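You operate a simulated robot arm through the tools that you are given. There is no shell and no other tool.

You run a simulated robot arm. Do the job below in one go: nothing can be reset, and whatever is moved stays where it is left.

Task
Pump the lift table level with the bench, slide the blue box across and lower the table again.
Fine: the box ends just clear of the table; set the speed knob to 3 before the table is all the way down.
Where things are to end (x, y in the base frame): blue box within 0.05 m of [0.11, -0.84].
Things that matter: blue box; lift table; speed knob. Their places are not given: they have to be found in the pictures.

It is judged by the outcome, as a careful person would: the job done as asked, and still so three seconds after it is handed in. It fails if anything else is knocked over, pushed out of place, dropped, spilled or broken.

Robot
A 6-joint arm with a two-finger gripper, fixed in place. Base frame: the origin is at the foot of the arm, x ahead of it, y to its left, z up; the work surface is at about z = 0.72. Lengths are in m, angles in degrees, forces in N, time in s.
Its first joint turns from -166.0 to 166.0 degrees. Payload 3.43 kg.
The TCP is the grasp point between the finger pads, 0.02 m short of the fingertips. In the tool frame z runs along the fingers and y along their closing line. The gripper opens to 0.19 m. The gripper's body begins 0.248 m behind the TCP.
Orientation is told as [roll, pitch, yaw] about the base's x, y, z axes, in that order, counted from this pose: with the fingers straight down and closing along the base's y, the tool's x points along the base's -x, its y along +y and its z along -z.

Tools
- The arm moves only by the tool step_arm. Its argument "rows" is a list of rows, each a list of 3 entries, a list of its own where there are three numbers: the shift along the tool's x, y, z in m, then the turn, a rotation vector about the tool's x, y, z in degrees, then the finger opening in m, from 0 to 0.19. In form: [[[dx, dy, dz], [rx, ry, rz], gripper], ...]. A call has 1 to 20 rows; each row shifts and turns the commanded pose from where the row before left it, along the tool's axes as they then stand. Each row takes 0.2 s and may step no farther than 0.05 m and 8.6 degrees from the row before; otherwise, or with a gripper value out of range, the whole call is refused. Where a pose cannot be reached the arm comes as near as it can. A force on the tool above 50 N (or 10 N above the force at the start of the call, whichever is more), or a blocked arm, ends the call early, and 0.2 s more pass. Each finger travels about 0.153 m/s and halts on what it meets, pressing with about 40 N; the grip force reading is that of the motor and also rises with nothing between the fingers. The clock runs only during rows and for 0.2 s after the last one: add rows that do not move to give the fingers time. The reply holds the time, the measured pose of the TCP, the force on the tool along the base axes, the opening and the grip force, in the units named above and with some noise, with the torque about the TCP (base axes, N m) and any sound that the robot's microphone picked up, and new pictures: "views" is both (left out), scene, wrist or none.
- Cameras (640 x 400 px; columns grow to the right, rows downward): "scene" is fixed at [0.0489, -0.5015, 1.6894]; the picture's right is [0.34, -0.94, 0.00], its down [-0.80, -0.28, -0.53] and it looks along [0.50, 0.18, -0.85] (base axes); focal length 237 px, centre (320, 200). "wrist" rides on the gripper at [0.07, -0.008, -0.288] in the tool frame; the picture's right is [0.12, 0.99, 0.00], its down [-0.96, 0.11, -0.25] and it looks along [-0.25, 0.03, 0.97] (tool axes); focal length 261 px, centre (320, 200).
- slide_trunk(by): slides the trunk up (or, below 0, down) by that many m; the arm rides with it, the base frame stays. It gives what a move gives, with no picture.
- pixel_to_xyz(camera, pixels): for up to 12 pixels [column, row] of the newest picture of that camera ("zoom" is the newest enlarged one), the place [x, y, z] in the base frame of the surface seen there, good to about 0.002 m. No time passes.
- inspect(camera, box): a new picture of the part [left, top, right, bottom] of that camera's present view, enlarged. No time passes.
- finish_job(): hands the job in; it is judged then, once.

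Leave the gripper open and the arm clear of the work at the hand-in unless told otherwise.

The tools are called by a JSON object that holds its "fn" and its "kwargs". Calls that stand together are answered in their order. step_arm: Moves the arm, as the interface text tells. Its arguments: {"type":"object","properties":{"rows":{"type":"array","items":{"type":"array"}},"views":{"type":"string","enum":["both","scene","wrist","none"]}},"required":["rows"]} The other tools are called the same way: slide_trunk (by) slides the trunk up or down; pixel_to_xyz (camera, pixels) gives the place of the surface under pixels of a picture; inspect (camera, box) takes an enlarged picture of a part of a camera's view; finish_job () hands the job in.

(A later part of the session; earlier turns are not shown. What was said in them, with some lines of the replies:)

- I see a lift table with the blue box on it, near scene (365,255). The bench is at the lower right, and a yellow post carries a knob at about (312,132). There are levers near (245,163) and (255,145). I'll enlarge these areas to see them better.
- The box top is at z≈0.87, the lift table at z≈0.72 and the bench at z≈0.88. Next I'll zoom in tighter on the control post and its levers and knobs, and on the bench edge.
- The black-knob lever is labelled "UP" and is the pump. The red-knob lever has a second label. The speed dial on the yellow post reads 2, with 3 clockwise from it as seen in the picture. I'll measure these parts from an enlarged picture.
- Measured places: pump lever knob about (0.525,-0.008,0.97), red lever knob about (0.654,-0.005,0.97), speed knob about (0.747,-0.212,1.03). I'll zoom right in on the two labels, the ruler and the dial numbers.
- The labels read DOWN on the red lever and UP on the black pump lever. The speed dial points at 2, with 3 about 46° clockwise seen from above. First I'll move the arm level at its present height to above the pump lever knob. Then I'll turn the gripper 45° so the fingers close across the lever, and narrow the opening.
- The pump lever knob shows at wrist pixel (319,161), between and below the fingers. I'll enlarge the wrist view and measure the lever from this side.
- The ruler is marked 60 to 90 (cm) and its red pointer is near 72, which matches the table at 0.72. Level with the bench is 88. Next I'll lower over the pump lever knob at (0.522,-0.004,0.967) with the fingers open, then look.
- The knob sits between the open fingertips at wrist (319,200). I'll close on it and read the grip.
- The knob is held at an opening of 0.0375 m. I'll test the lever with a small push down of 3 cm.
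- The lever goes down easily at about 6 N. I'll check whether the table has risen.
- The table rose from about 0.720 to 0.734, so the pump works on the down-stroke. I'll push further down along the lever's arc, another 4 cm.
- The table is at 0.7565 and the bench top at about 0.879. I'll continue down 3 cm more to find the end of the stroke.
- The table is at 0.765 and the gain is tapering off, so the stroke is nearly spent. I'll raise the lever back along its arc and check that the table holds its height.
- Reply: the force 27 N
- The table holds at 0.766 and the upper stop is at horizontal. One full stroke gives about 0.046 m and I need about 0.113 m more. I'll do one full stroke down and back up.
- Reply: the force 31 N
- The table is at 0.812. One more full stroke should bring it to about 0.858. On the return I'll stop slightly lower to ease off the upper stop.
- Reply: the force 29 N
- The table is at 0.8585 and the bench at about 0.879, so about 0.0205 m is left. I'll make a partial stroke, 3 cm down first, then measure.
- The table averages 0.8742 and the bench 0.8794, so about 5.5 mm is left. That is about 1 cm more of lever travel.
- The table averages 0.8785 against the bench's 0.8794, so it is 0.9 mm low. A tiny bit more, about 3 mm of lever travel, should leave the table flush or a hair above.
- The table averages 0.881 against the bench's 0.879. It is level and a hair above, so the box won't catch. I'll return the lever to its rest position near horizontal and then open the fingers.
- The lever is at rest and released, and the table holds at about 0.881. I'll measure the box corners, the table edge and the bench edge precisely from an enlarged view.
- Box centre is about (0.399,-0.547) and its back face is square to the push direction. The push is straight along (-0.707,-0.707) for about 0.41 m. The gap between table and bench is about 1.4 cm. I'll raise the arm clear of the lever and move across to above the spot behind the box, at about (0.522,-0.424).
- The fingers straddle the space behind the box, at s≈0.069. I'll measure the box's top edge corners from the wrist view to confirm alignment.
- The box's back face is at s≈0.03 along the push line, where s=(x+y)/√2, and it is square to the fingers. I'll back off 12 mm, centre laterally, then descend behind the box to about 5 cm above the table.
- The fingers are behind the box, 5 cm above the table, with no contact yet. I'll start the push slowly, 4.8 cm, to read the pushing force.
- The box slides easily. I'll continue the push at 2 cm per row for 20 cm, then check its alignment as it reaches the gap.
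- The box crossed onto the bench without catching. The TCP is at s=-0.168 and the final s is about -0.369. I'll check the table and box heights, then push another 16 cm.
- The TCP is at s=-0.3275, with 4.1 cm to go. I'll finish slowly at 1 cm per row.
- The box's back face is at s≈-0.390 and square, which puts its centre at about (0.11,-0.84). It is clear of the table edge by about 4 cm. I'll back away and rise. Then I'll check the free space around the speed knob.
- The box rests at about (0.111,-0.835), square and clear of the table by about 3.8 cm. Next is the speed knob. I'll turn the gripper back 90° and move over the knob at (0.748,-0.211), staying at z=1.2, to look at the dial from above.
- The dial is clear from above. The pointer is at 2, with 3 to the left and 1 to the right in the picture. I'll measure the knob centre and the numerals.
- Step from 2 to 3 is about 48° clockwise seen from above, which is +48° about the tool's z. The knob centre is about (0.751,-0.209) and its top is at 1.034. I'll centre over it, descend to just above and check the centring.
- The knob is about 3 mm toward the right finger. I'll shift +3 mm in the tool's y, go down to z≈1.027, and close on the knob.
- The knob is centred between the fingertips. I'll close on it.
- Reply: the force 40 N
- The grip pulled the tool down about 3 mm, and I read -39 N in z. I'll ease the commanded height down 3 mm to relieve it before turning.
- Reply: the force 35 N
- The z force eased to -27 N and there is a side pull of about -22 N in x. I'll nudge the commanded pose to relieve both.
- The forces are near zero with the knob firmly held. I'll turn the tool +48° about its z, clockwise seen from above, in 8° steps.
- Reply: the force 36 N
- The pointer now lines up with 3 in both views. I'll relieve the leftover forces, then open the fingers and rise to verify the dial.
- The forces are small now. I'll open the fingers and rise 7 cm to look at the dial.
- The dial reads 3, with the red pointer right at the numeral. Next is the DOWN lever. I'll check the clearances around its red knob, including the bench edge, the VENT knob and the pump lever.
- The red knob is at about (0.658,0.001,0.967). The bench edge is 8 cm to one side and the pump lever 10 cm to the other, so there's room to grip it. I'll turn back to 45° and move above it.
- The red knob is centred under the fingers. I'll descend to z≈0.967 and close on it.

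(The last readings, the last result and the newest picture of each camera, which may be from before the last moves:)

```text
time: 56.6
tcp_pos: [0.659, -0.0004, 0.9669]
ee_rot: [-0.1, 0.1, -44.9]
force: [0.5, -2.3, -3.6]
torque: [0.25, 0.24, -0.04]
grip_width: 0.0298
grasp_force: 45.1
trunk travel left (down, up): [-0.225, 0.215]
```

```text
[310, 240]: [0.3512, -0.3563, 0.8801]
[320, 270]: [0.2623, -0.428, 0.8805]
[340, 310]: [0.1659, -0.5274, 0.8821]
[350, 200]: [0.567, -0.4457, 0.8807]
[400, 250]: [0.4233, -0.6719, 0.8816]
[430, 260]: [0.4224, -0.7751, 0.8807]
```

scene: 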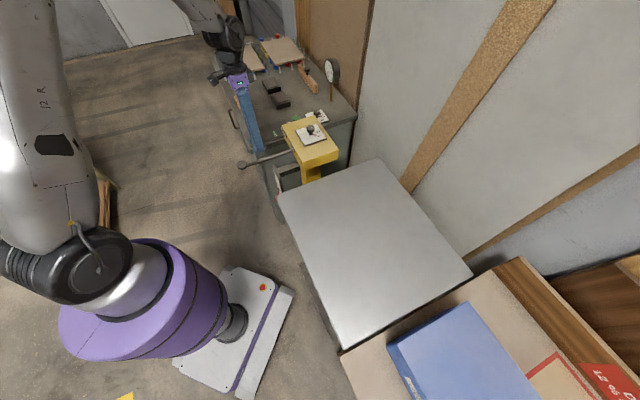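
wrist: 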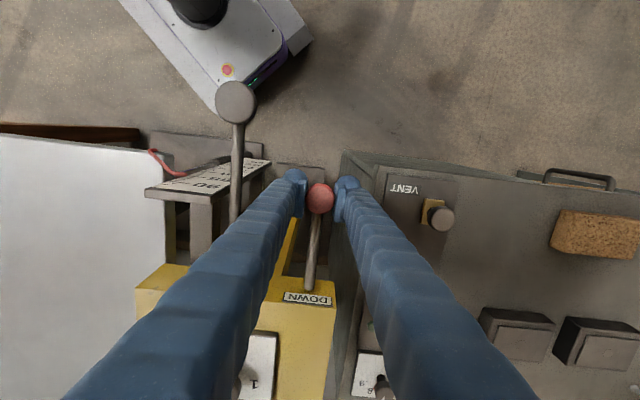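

The red knob is held and the table is still at 0.881. I'll press the lever down 2 cm and see what happens.

{"fn": "step_arm", "kwargs": {"rows": [[[0, 0, 0.01], [0, 0, 0], 0.015], [[-0.001, 0, 0.01], [0, 0, 0], 0.015], [[0, 0, 0], [0, 0, 0], 0.015]]}}

{"fn": "pixel_to_xyz", "kwargs": {"camera": "scene", "pixels": [[310, 240], [320, 270], [340, 310], [350, 200], [400, 250], [430, 260]]}}

```text
time: 57.4
tcp_pos: [0.6576, -0.0003, 0.9468]
ee_rot: [0.0, 0.0, -45.0]
force: [-6.3, 0.4, 13.2]
torque: [-0.88, -0.91, -0.02]
grip_width: 0.0294
grasp_force: 44.4
trunk travel left (down, up): [-0.225, 0.215]
```

scene: 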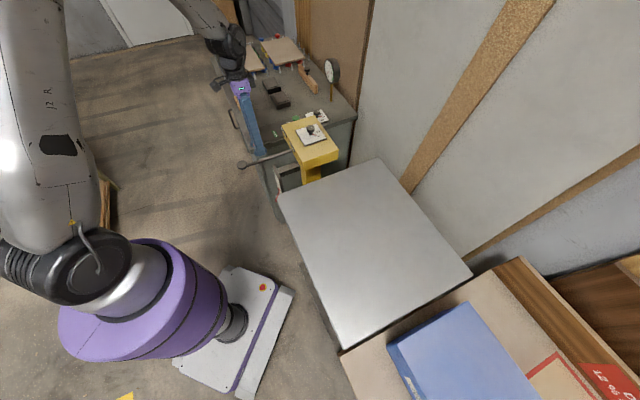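
wrist: 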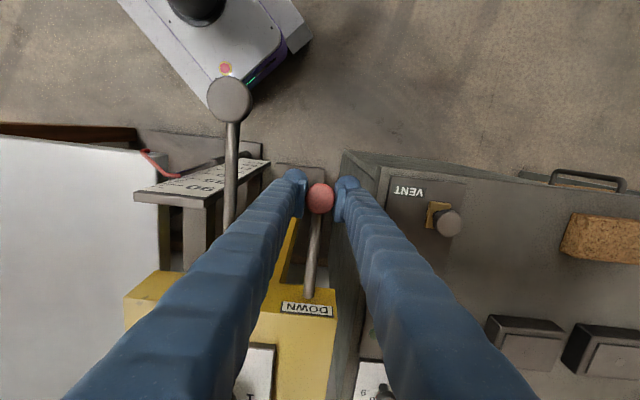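

```text
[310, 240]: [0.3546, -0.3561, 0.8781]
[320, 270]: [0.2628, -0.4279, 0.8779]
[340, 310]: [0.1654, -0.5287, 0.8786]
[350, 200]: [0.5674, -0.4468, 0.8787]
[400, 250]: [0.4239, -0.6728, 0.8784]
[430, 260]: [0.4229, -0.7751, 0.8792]
```

The table has begun to lower and is at 0.8785. I'll press another 1.5 cm and hold for a second.

{"fn": "step_arm", "kwargs": {"rows": [[[-0.001, 0, 0.008], [0, 0, 0], 0.015], [[-0.002, 0, 0.007], [0, 0, 0], 0.015], [[0, 0, 0], [0, 0, 0], 0.015], [[0, 0, 0], [0, 0, 0], 0.015], [[0, 0, 0], [0, 0, 0], 0.015], [[0, 0, 0], [0, 0, 0], 0.015]]}}

{"fn": "pixel_to_xyz", "kwargs": {"camera": "scene", "pixels": [[310, 240], [320, 270], [340, 310], [350, 200], [400, 250], [430, 260]]}}

```text
time: 58.8
tcp_pos: [0.6602, -0.0019, 0.9332]
ee_rot: [-0.1, 0.0, -45.0]
force: [-10.8, 4.5, 5.3]
torque: [-0.35, -0.41, -0.01]
grip_width: 0.0297
grasp_force: 44.9
trunk travel left (down, up): [-0.225, 0.215]
```

scene: 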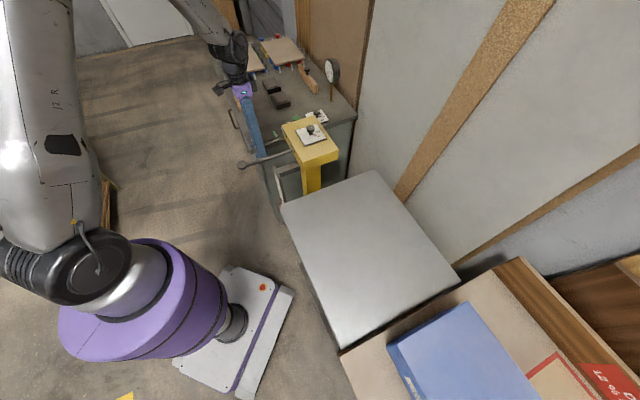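
wrist: 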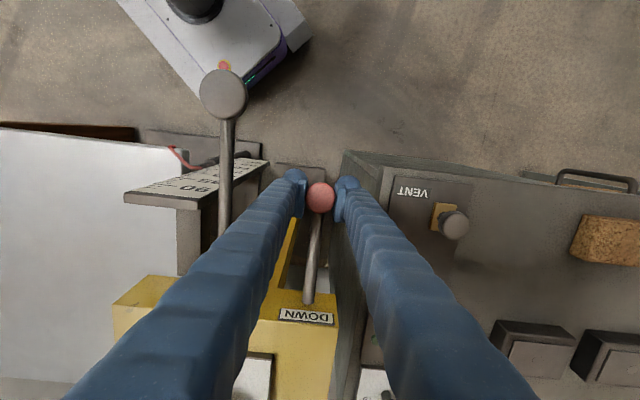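

```text
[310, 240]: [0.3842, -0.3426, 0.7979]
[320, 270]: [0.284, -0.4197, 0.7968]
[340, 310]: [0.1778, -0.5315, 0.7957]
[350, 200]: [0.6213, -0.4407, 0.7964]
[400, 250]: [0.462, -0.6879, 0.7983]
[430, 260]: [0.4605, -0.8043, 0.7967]
```

The table is at 0.797 and going down steadily. I'll hold the lever where it is for another 2 s.

{"fn": "step_arm", "kwargs": {"rows": [[[0, 0, 0], [0, 0, 0], 0.015], [[0, 0, 0], [0, 0, 0], 0.015], [[0, 0, 0], [0, 0, 0], 0.015], [[0, 0, 0], [0, 0, 0], 0.015], [[0, 0, 0], [0, 0, 0], 0.015], [[0, 0, 0], [0, 0, 0], 0.015], [[0, 0, 0], [0, 0, 0], 0.015], [[0, 0, 0], [0, 0, 0], 0.015], [[0, 0, 0], [0, 0, 0], 0.015], [[0, 0, 0], [0, 0, 0], 0.015]]}}

{"fn": "pixel_to_xyz", "kwargs": {"camera": "scene", "pixels": [[310, 240], [320, 270], [340, 310], [350, 200], [400, 250], [430, 270]]}}

```text
time: 61.0
tcp_pos: [0.6593, -0.0023, 0.9324]
ee_rot: [-0.1, 0.0, -45.0]
force: [-15.4, 6.9, -2.6]
torque: [0.21, 0.16, 0.03]
grip_width: 0.0294
grasp_force: 45.0
trunk travel left (down, up): [-0.225, 0.215]
```

scene: 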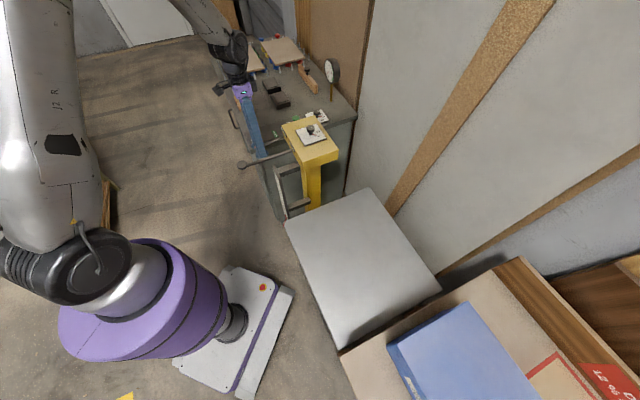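
wrist: 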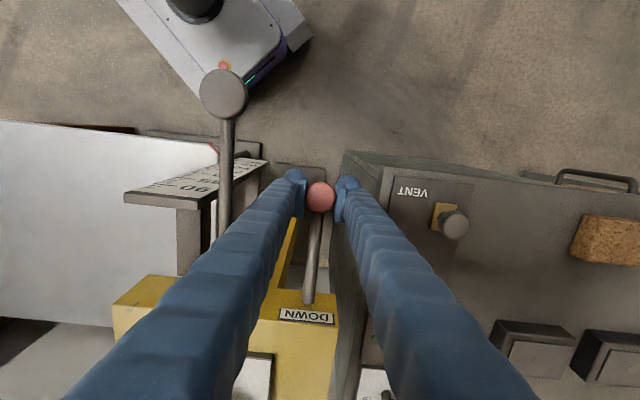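

```text
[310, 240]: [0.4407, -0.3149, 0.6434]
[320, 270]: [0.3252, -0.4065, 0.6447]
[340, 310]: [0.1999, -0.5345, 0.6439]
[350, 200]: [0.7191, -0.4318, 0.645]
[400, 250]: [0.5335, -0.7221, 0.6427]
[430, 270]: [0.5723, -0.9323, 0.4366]
```

The table is at 0.644, already below its starting height and still sinking, so its bottom stop is lower. "All the way down" means that stop, so before going on I'll check that nothing is underneath it and see where the ruler ends.

{"fn": "inspect", "kwargs": {"camera": "scene", "box": [230, 150, 370, 370]}}

{"fn": "inspect", "kwargs": {"camera": "wrist", "box": [100, 100, 300, 260]}}

{"fn": "pixel_to_xyz", "kwargs": {"camera": "scene", "pixels": [[290, 292], [285, 221], [340, 345], [300, 260], [305, 280], [320, 320], [295, 240], [262, 287]]}}

```text
1.82 times, centred on (300, 260) of scene
```

zoom: 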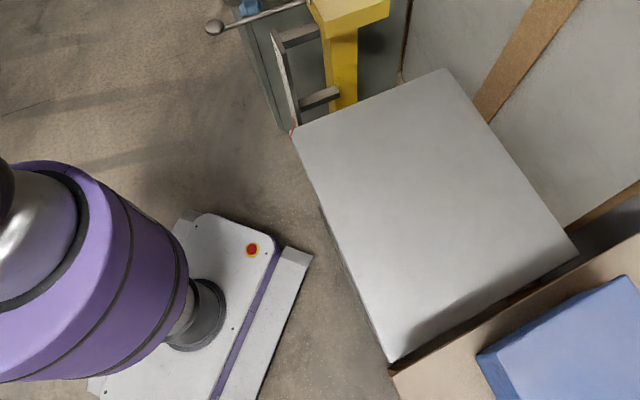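

```text
2.50 times, centred on (200, 180) of wrist
```

zoom: 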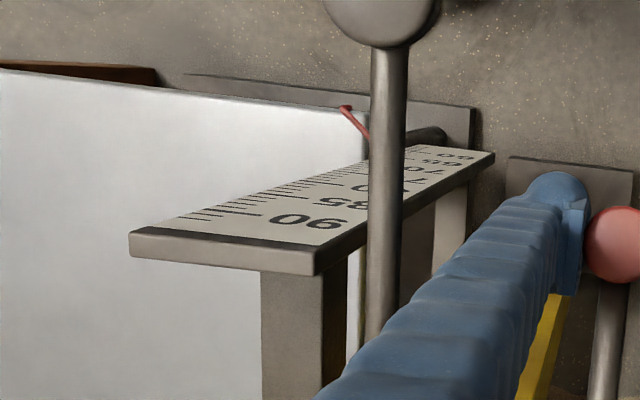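

```text
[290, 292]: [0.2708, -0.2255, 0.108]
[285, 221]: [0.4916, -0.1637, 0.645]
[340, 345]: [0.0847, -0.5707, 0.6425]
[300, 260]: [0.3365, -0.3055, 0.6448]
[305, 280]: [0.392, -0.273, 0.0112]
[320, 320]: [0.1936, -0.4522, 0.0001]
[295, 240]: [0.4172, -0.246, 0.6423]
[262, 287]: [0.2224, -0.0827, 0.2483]
```

The floor around the table is clear, the robot's base is well outside its outline, and the ruler runs on down to 60. I'll keep holding the lever for 2 s more.

{"fn": "step_arm", "kwargs": {"rows": [[[0, 0, 0], [0, 0, 0], 0.015], [[0, 0, 0], [0, 0, 0], 0.015], [[0, 0, 0], [0, 0, 0], 0.015], [[0, 0, 0], [0, 0, 0], 0.015], [[0, 0, 0], [0, 0, 0], 0.015], [[0, 0, 0], [0, 0, 0], 0.015], [[0, 0, 0], [0, 0, 0], 0.015], [[0, 0, 0], [0, 0, 0], 0.015], [[0, 0, 0], [0, 0, 0], 0.015], [[0, 0, 0], [0, 0, 0], 0.015]]}}

{"fn": "pixel_to_xyz", "kwargs": {"camera": "scene", "pixels": [[310, 240], [320, 270], [340, 310], [350, 210], [400, 250], [380, 290]]}}

```text
time: 63.2
tcp_pos: [0.661, -0.0031, 0.9323]
ee_rot: [0.0, 0.1, -45.0]
force: [-19.1, 4.7, -1.7]
torque: [0.19, 0.12, -0.01]
grip_width: 0.0297
grasp_force: 44.7
trunk travel left (down, up): [-0.225, 0.215]
```

scene: 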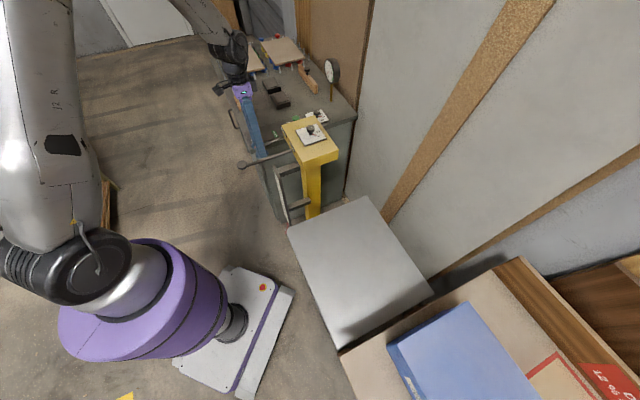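
wrist: 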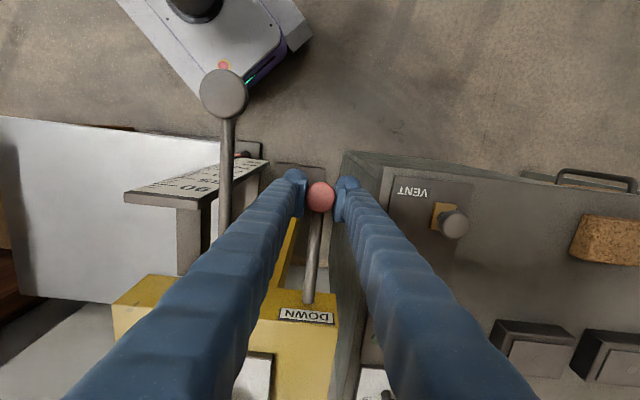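

```text
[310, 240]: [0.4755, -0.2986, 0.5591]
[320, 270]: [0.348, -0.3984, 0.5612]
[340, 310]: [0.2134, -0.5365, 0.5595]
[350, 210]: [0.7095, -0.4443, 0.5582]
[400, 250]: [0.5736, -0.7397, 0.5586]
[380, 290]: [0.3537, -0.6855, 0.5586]
```

The table is at 0.559. It dropped less than the rate predicts, so it may have reached its stop. I'll hold another second to confirm.

{"fn": "step_arm", "kwargs": {"rows": [[[0, 0, 0], [0, 0, 0], 0.015], [[0, 0, 0], [0, 0, 0], 0.015], [[0, 0, 0], [0, 0, 0], 0.015], [[0, 0, 0], [0, 0, 0], 0.015], [[0, 0, 0], [0, 0, 0], 0.015]]}}

{"fn": "pixel_to_xyz", "kwargs": {"camera": "scene", "pixels": [[310, 240], [320, 270], [340, 310], [350, 210], [400, 250], [380, 290]]}}

```text
time: 64.4
tcp_pos: [0.6605, -0.0012, 0.9321]
ee_rot: [0.0, 0.0, -44.9]
force: [-18.5, 2.7, -0.2]
torque: [0.09, -0.02, -0.04]
grip_width: 0.0295
grasp_force: 45.0
trunk travel left (down, up): [-0.225, 0.215]
```

scene: 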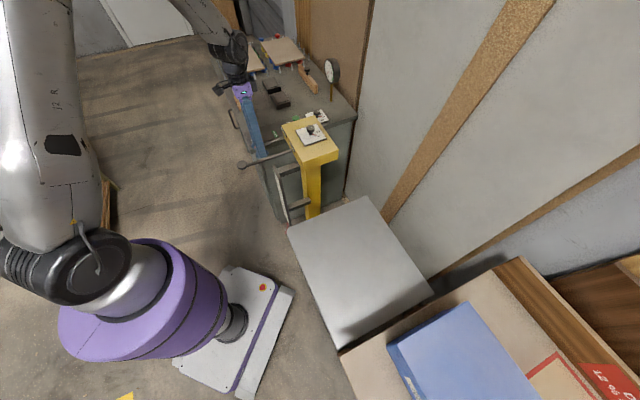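
wrist: 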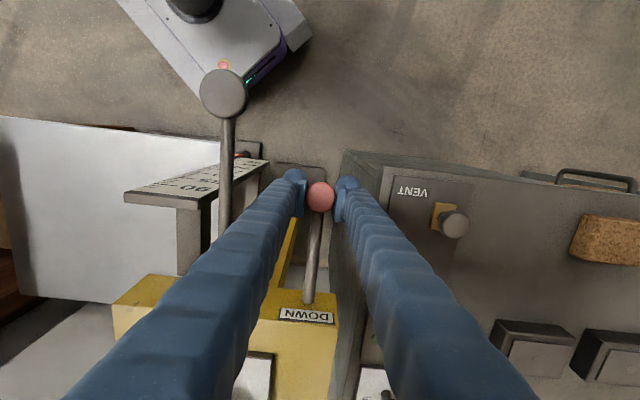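

```text
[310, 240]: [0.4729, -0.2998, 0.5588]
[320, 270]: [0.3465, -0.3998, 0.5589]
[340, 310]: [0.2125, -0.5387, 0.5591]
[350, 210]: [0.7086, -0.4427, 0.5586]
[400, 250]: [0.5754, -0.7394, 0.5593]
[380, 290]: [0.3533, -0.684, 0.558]
```

The table has stopped at 0.559, its bottom. I'll bring the DOWN lever back up to its rest position, open the fingers and rise clear.

{"fn": "step_arm", "kwargs": {"rows": [[[0.002, 0, -0.012], [0, 0, 0], 0.015], [[0.001, 0, -0.012], [0, 0, 0], 0.015], [[0.001, 0, -0.009], [0, 0, 0], 0.015], [[0, 0, 0], [0, 0, 0], 0.015], [[0, 0, 0], [0, 0, 0], 0.05], [[0, 0, 0], [0, 0, 0], 0.07], [[0, 0, 0], [0, 0, 0], 0.07]]}}

{"fn": "inspect", "kwargs": {"camera": "wrist", "box": [260, 130, 380, 260]}}

```text
time: 66.0
tcp_pos: [0.6588, 0.0006, 0.9649]
ee_rot: [0.1, 0.0, -45.0]
force: [-0.5, -0.1, -0.4]
torque: [-0.03, -0.01, 0.0]
grip_width: 0.0698
grasp_force: 0.0
trunk travel left (down, up): [-0.225, 0.215]
```

scene: 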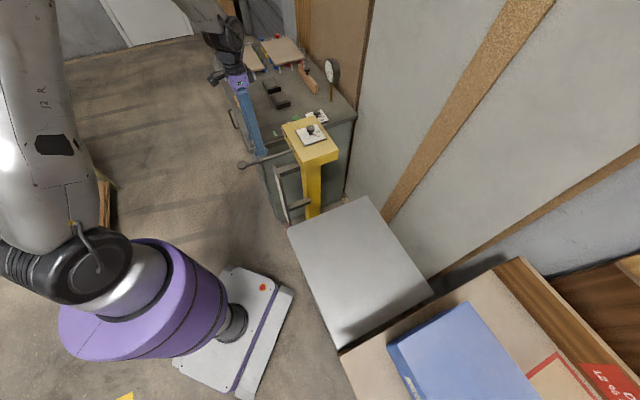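
wrist: 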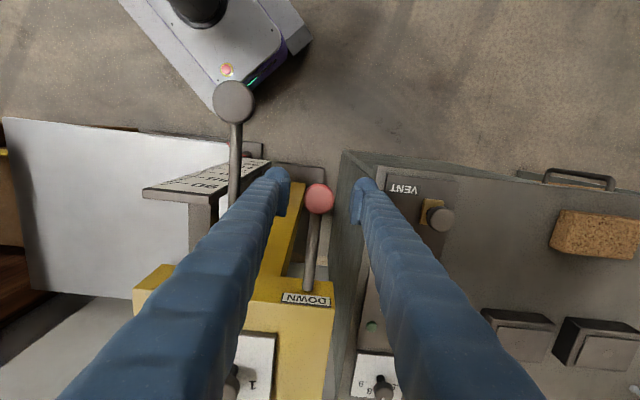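

```text
3.08 times, centred on (320, 195) of wrist
```

zoom: 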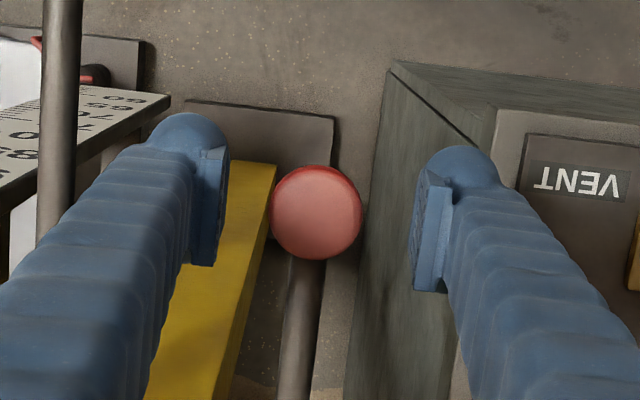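

The lever is at rest and released. I'll rise clear and make a last check of the dial, the table and the box.

{"fn": "step_arm", "kwargs": {"rows": [[[0, 0, -0.045], [0, 0, 0], 0.07], [[0, 0, -0.045], [0, 0, 0], 0.07], [[0, 0, -0.045], [0, 0, 0], 0.09], [[0, 0, -0.045], [0, 0, 0], 0.12], [[0, 0, -0.045], [0, 0, 0], 0.12], [[0, 0, -0.045], [0, 0, 0], 0.12], [[0, 0, 0], [0, 0, 0], 0.12], [[0, 0, 0], [0, 0, 0], 0.12]]}}

{"fn": "inspect", "kwargs": {"camera": "scene", "box": [230, 105, 345, 177]}}

{"fn": "inspect", "kwargs": {"camera": "scene", "box": [330, 270, 560, 400]}}

{"fn": "pixel_to_xyz", "kwargs": {"camera": "scene", "pixels": [[310, 240], [350, 210], [400, 250], [464, 304], [391, 347], [530, 390], [450, 360], [340, 345], [372, 335]]}}

```text
time: 67.8
tcp_pos: [0.6576, 0.0003, 1.2356]
ee_rot: [0.0, 0.1, -44.9]
force: [-0.1, 0.0, -0.4]
torque: [0.02, -0.01, 0.0]
grip_width: 0.1201
grasp_force: 0.1
trunk travel left (down, up): [-0.225, 0.215]
```

scene: 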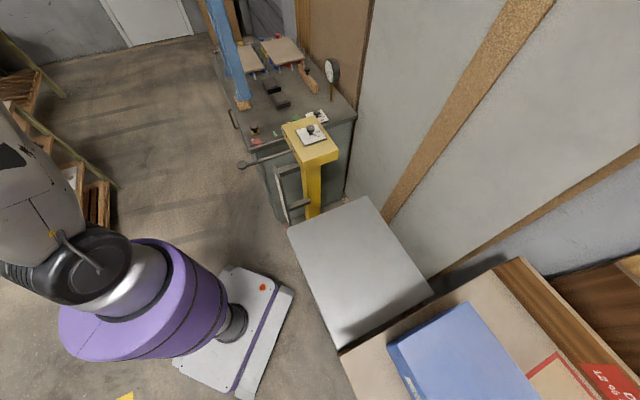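
wrist: 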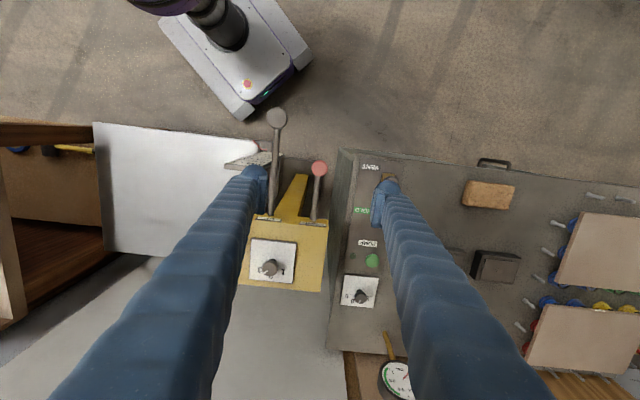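

```text
5.56 times, centred on (288, 141) of scene
```

zoom: 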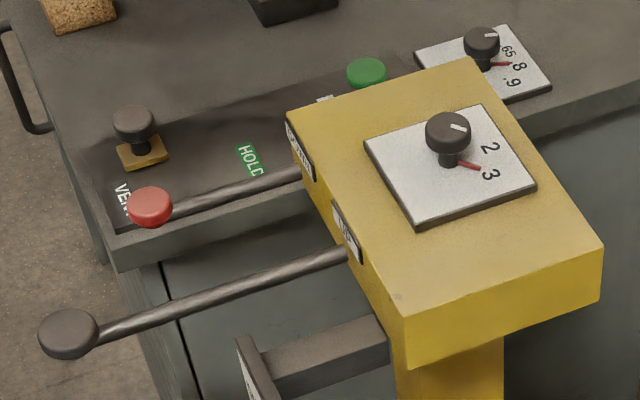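

```text
2.78 times, centred on (445, 335) of scene
```

zoom: 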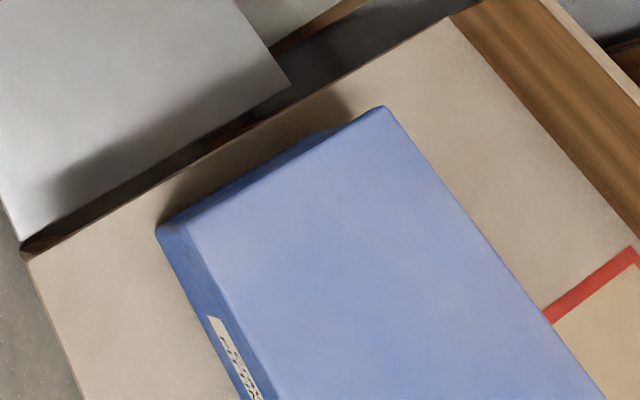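

```text
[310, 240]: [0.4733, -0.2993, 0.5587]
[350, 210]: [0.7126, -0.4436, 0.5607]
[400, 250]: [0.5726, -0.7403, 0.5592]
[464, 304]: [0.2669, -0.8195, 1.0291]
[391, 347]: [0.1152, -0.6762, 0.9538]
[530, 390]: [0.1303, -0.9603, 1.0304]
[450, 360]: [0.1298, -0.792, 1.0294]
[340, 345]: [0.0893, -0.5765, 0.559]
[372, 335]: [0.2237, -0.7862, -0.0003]
```

Everything checks out:
- **Dial:** reads 3.
- **Table:** fully down at 0.559.
- **Box:** square on the bench, about (0.11,-0.836), clear of the table.
- **Levers:** both at rest.

I'll open the gripper fully and rise a little more before handing in.

{"fn": "step_arm", "kwargs": {"rows": [[[0, 0, -0.04], [0, 0, 0], 0.15], [[0, 0, -0.04], [0, 0, 0], 0.19], [[0, 0, 0], [0, 0, 0], 0.19], [[0, 0, 0], [0, 0, 0], 0.19]], "views": "scene"}}

```text
time: 68.8
tcp_pos: [0.6587, 0.0017, 1.3147]
ee_rot: [0.0, 0.0, -45.0]
force: [0.5, 0.7, -0.2]
torque: [-0.01, -0.02, 0.02]
grip_width: 0.1898
grasp_force: 0.0
trunk travel left (down, up): [-0.225, 0.215]
```

scene: 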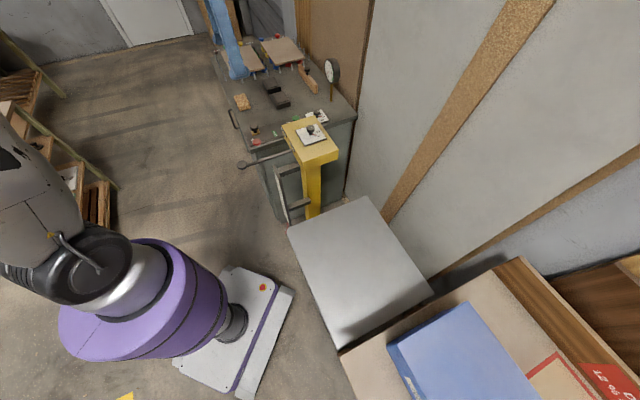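

The arm is clear, the gripper is open, and everything is still. I'm handing the job in.

{"fn": "finish_job", "kwargs": {}}

```text
The job is handed in.
```

The job is done and handed in; I haven't seen a verdict on it.

- **Box:** it sits square on the bench at about (0.11, -0.836), which is within 5 mm of the target. It is clear of the table edge by about 4 cm.
- **Lift table:** I pumped it to about 2 mm above the bench, and the box slid across without catching. I then lowered it to its bottom stop at z ≈ 0.56. That is below its starting height of 0.72, because I took "all the way down" to mean the bottom stop.
- **Speed knob:** I set it to 3 while the table was still raised, and a last look at the dial confirmed it.

Both levers are back at rest, nothing else was moved, and the arm is clear with the gripper fully open.
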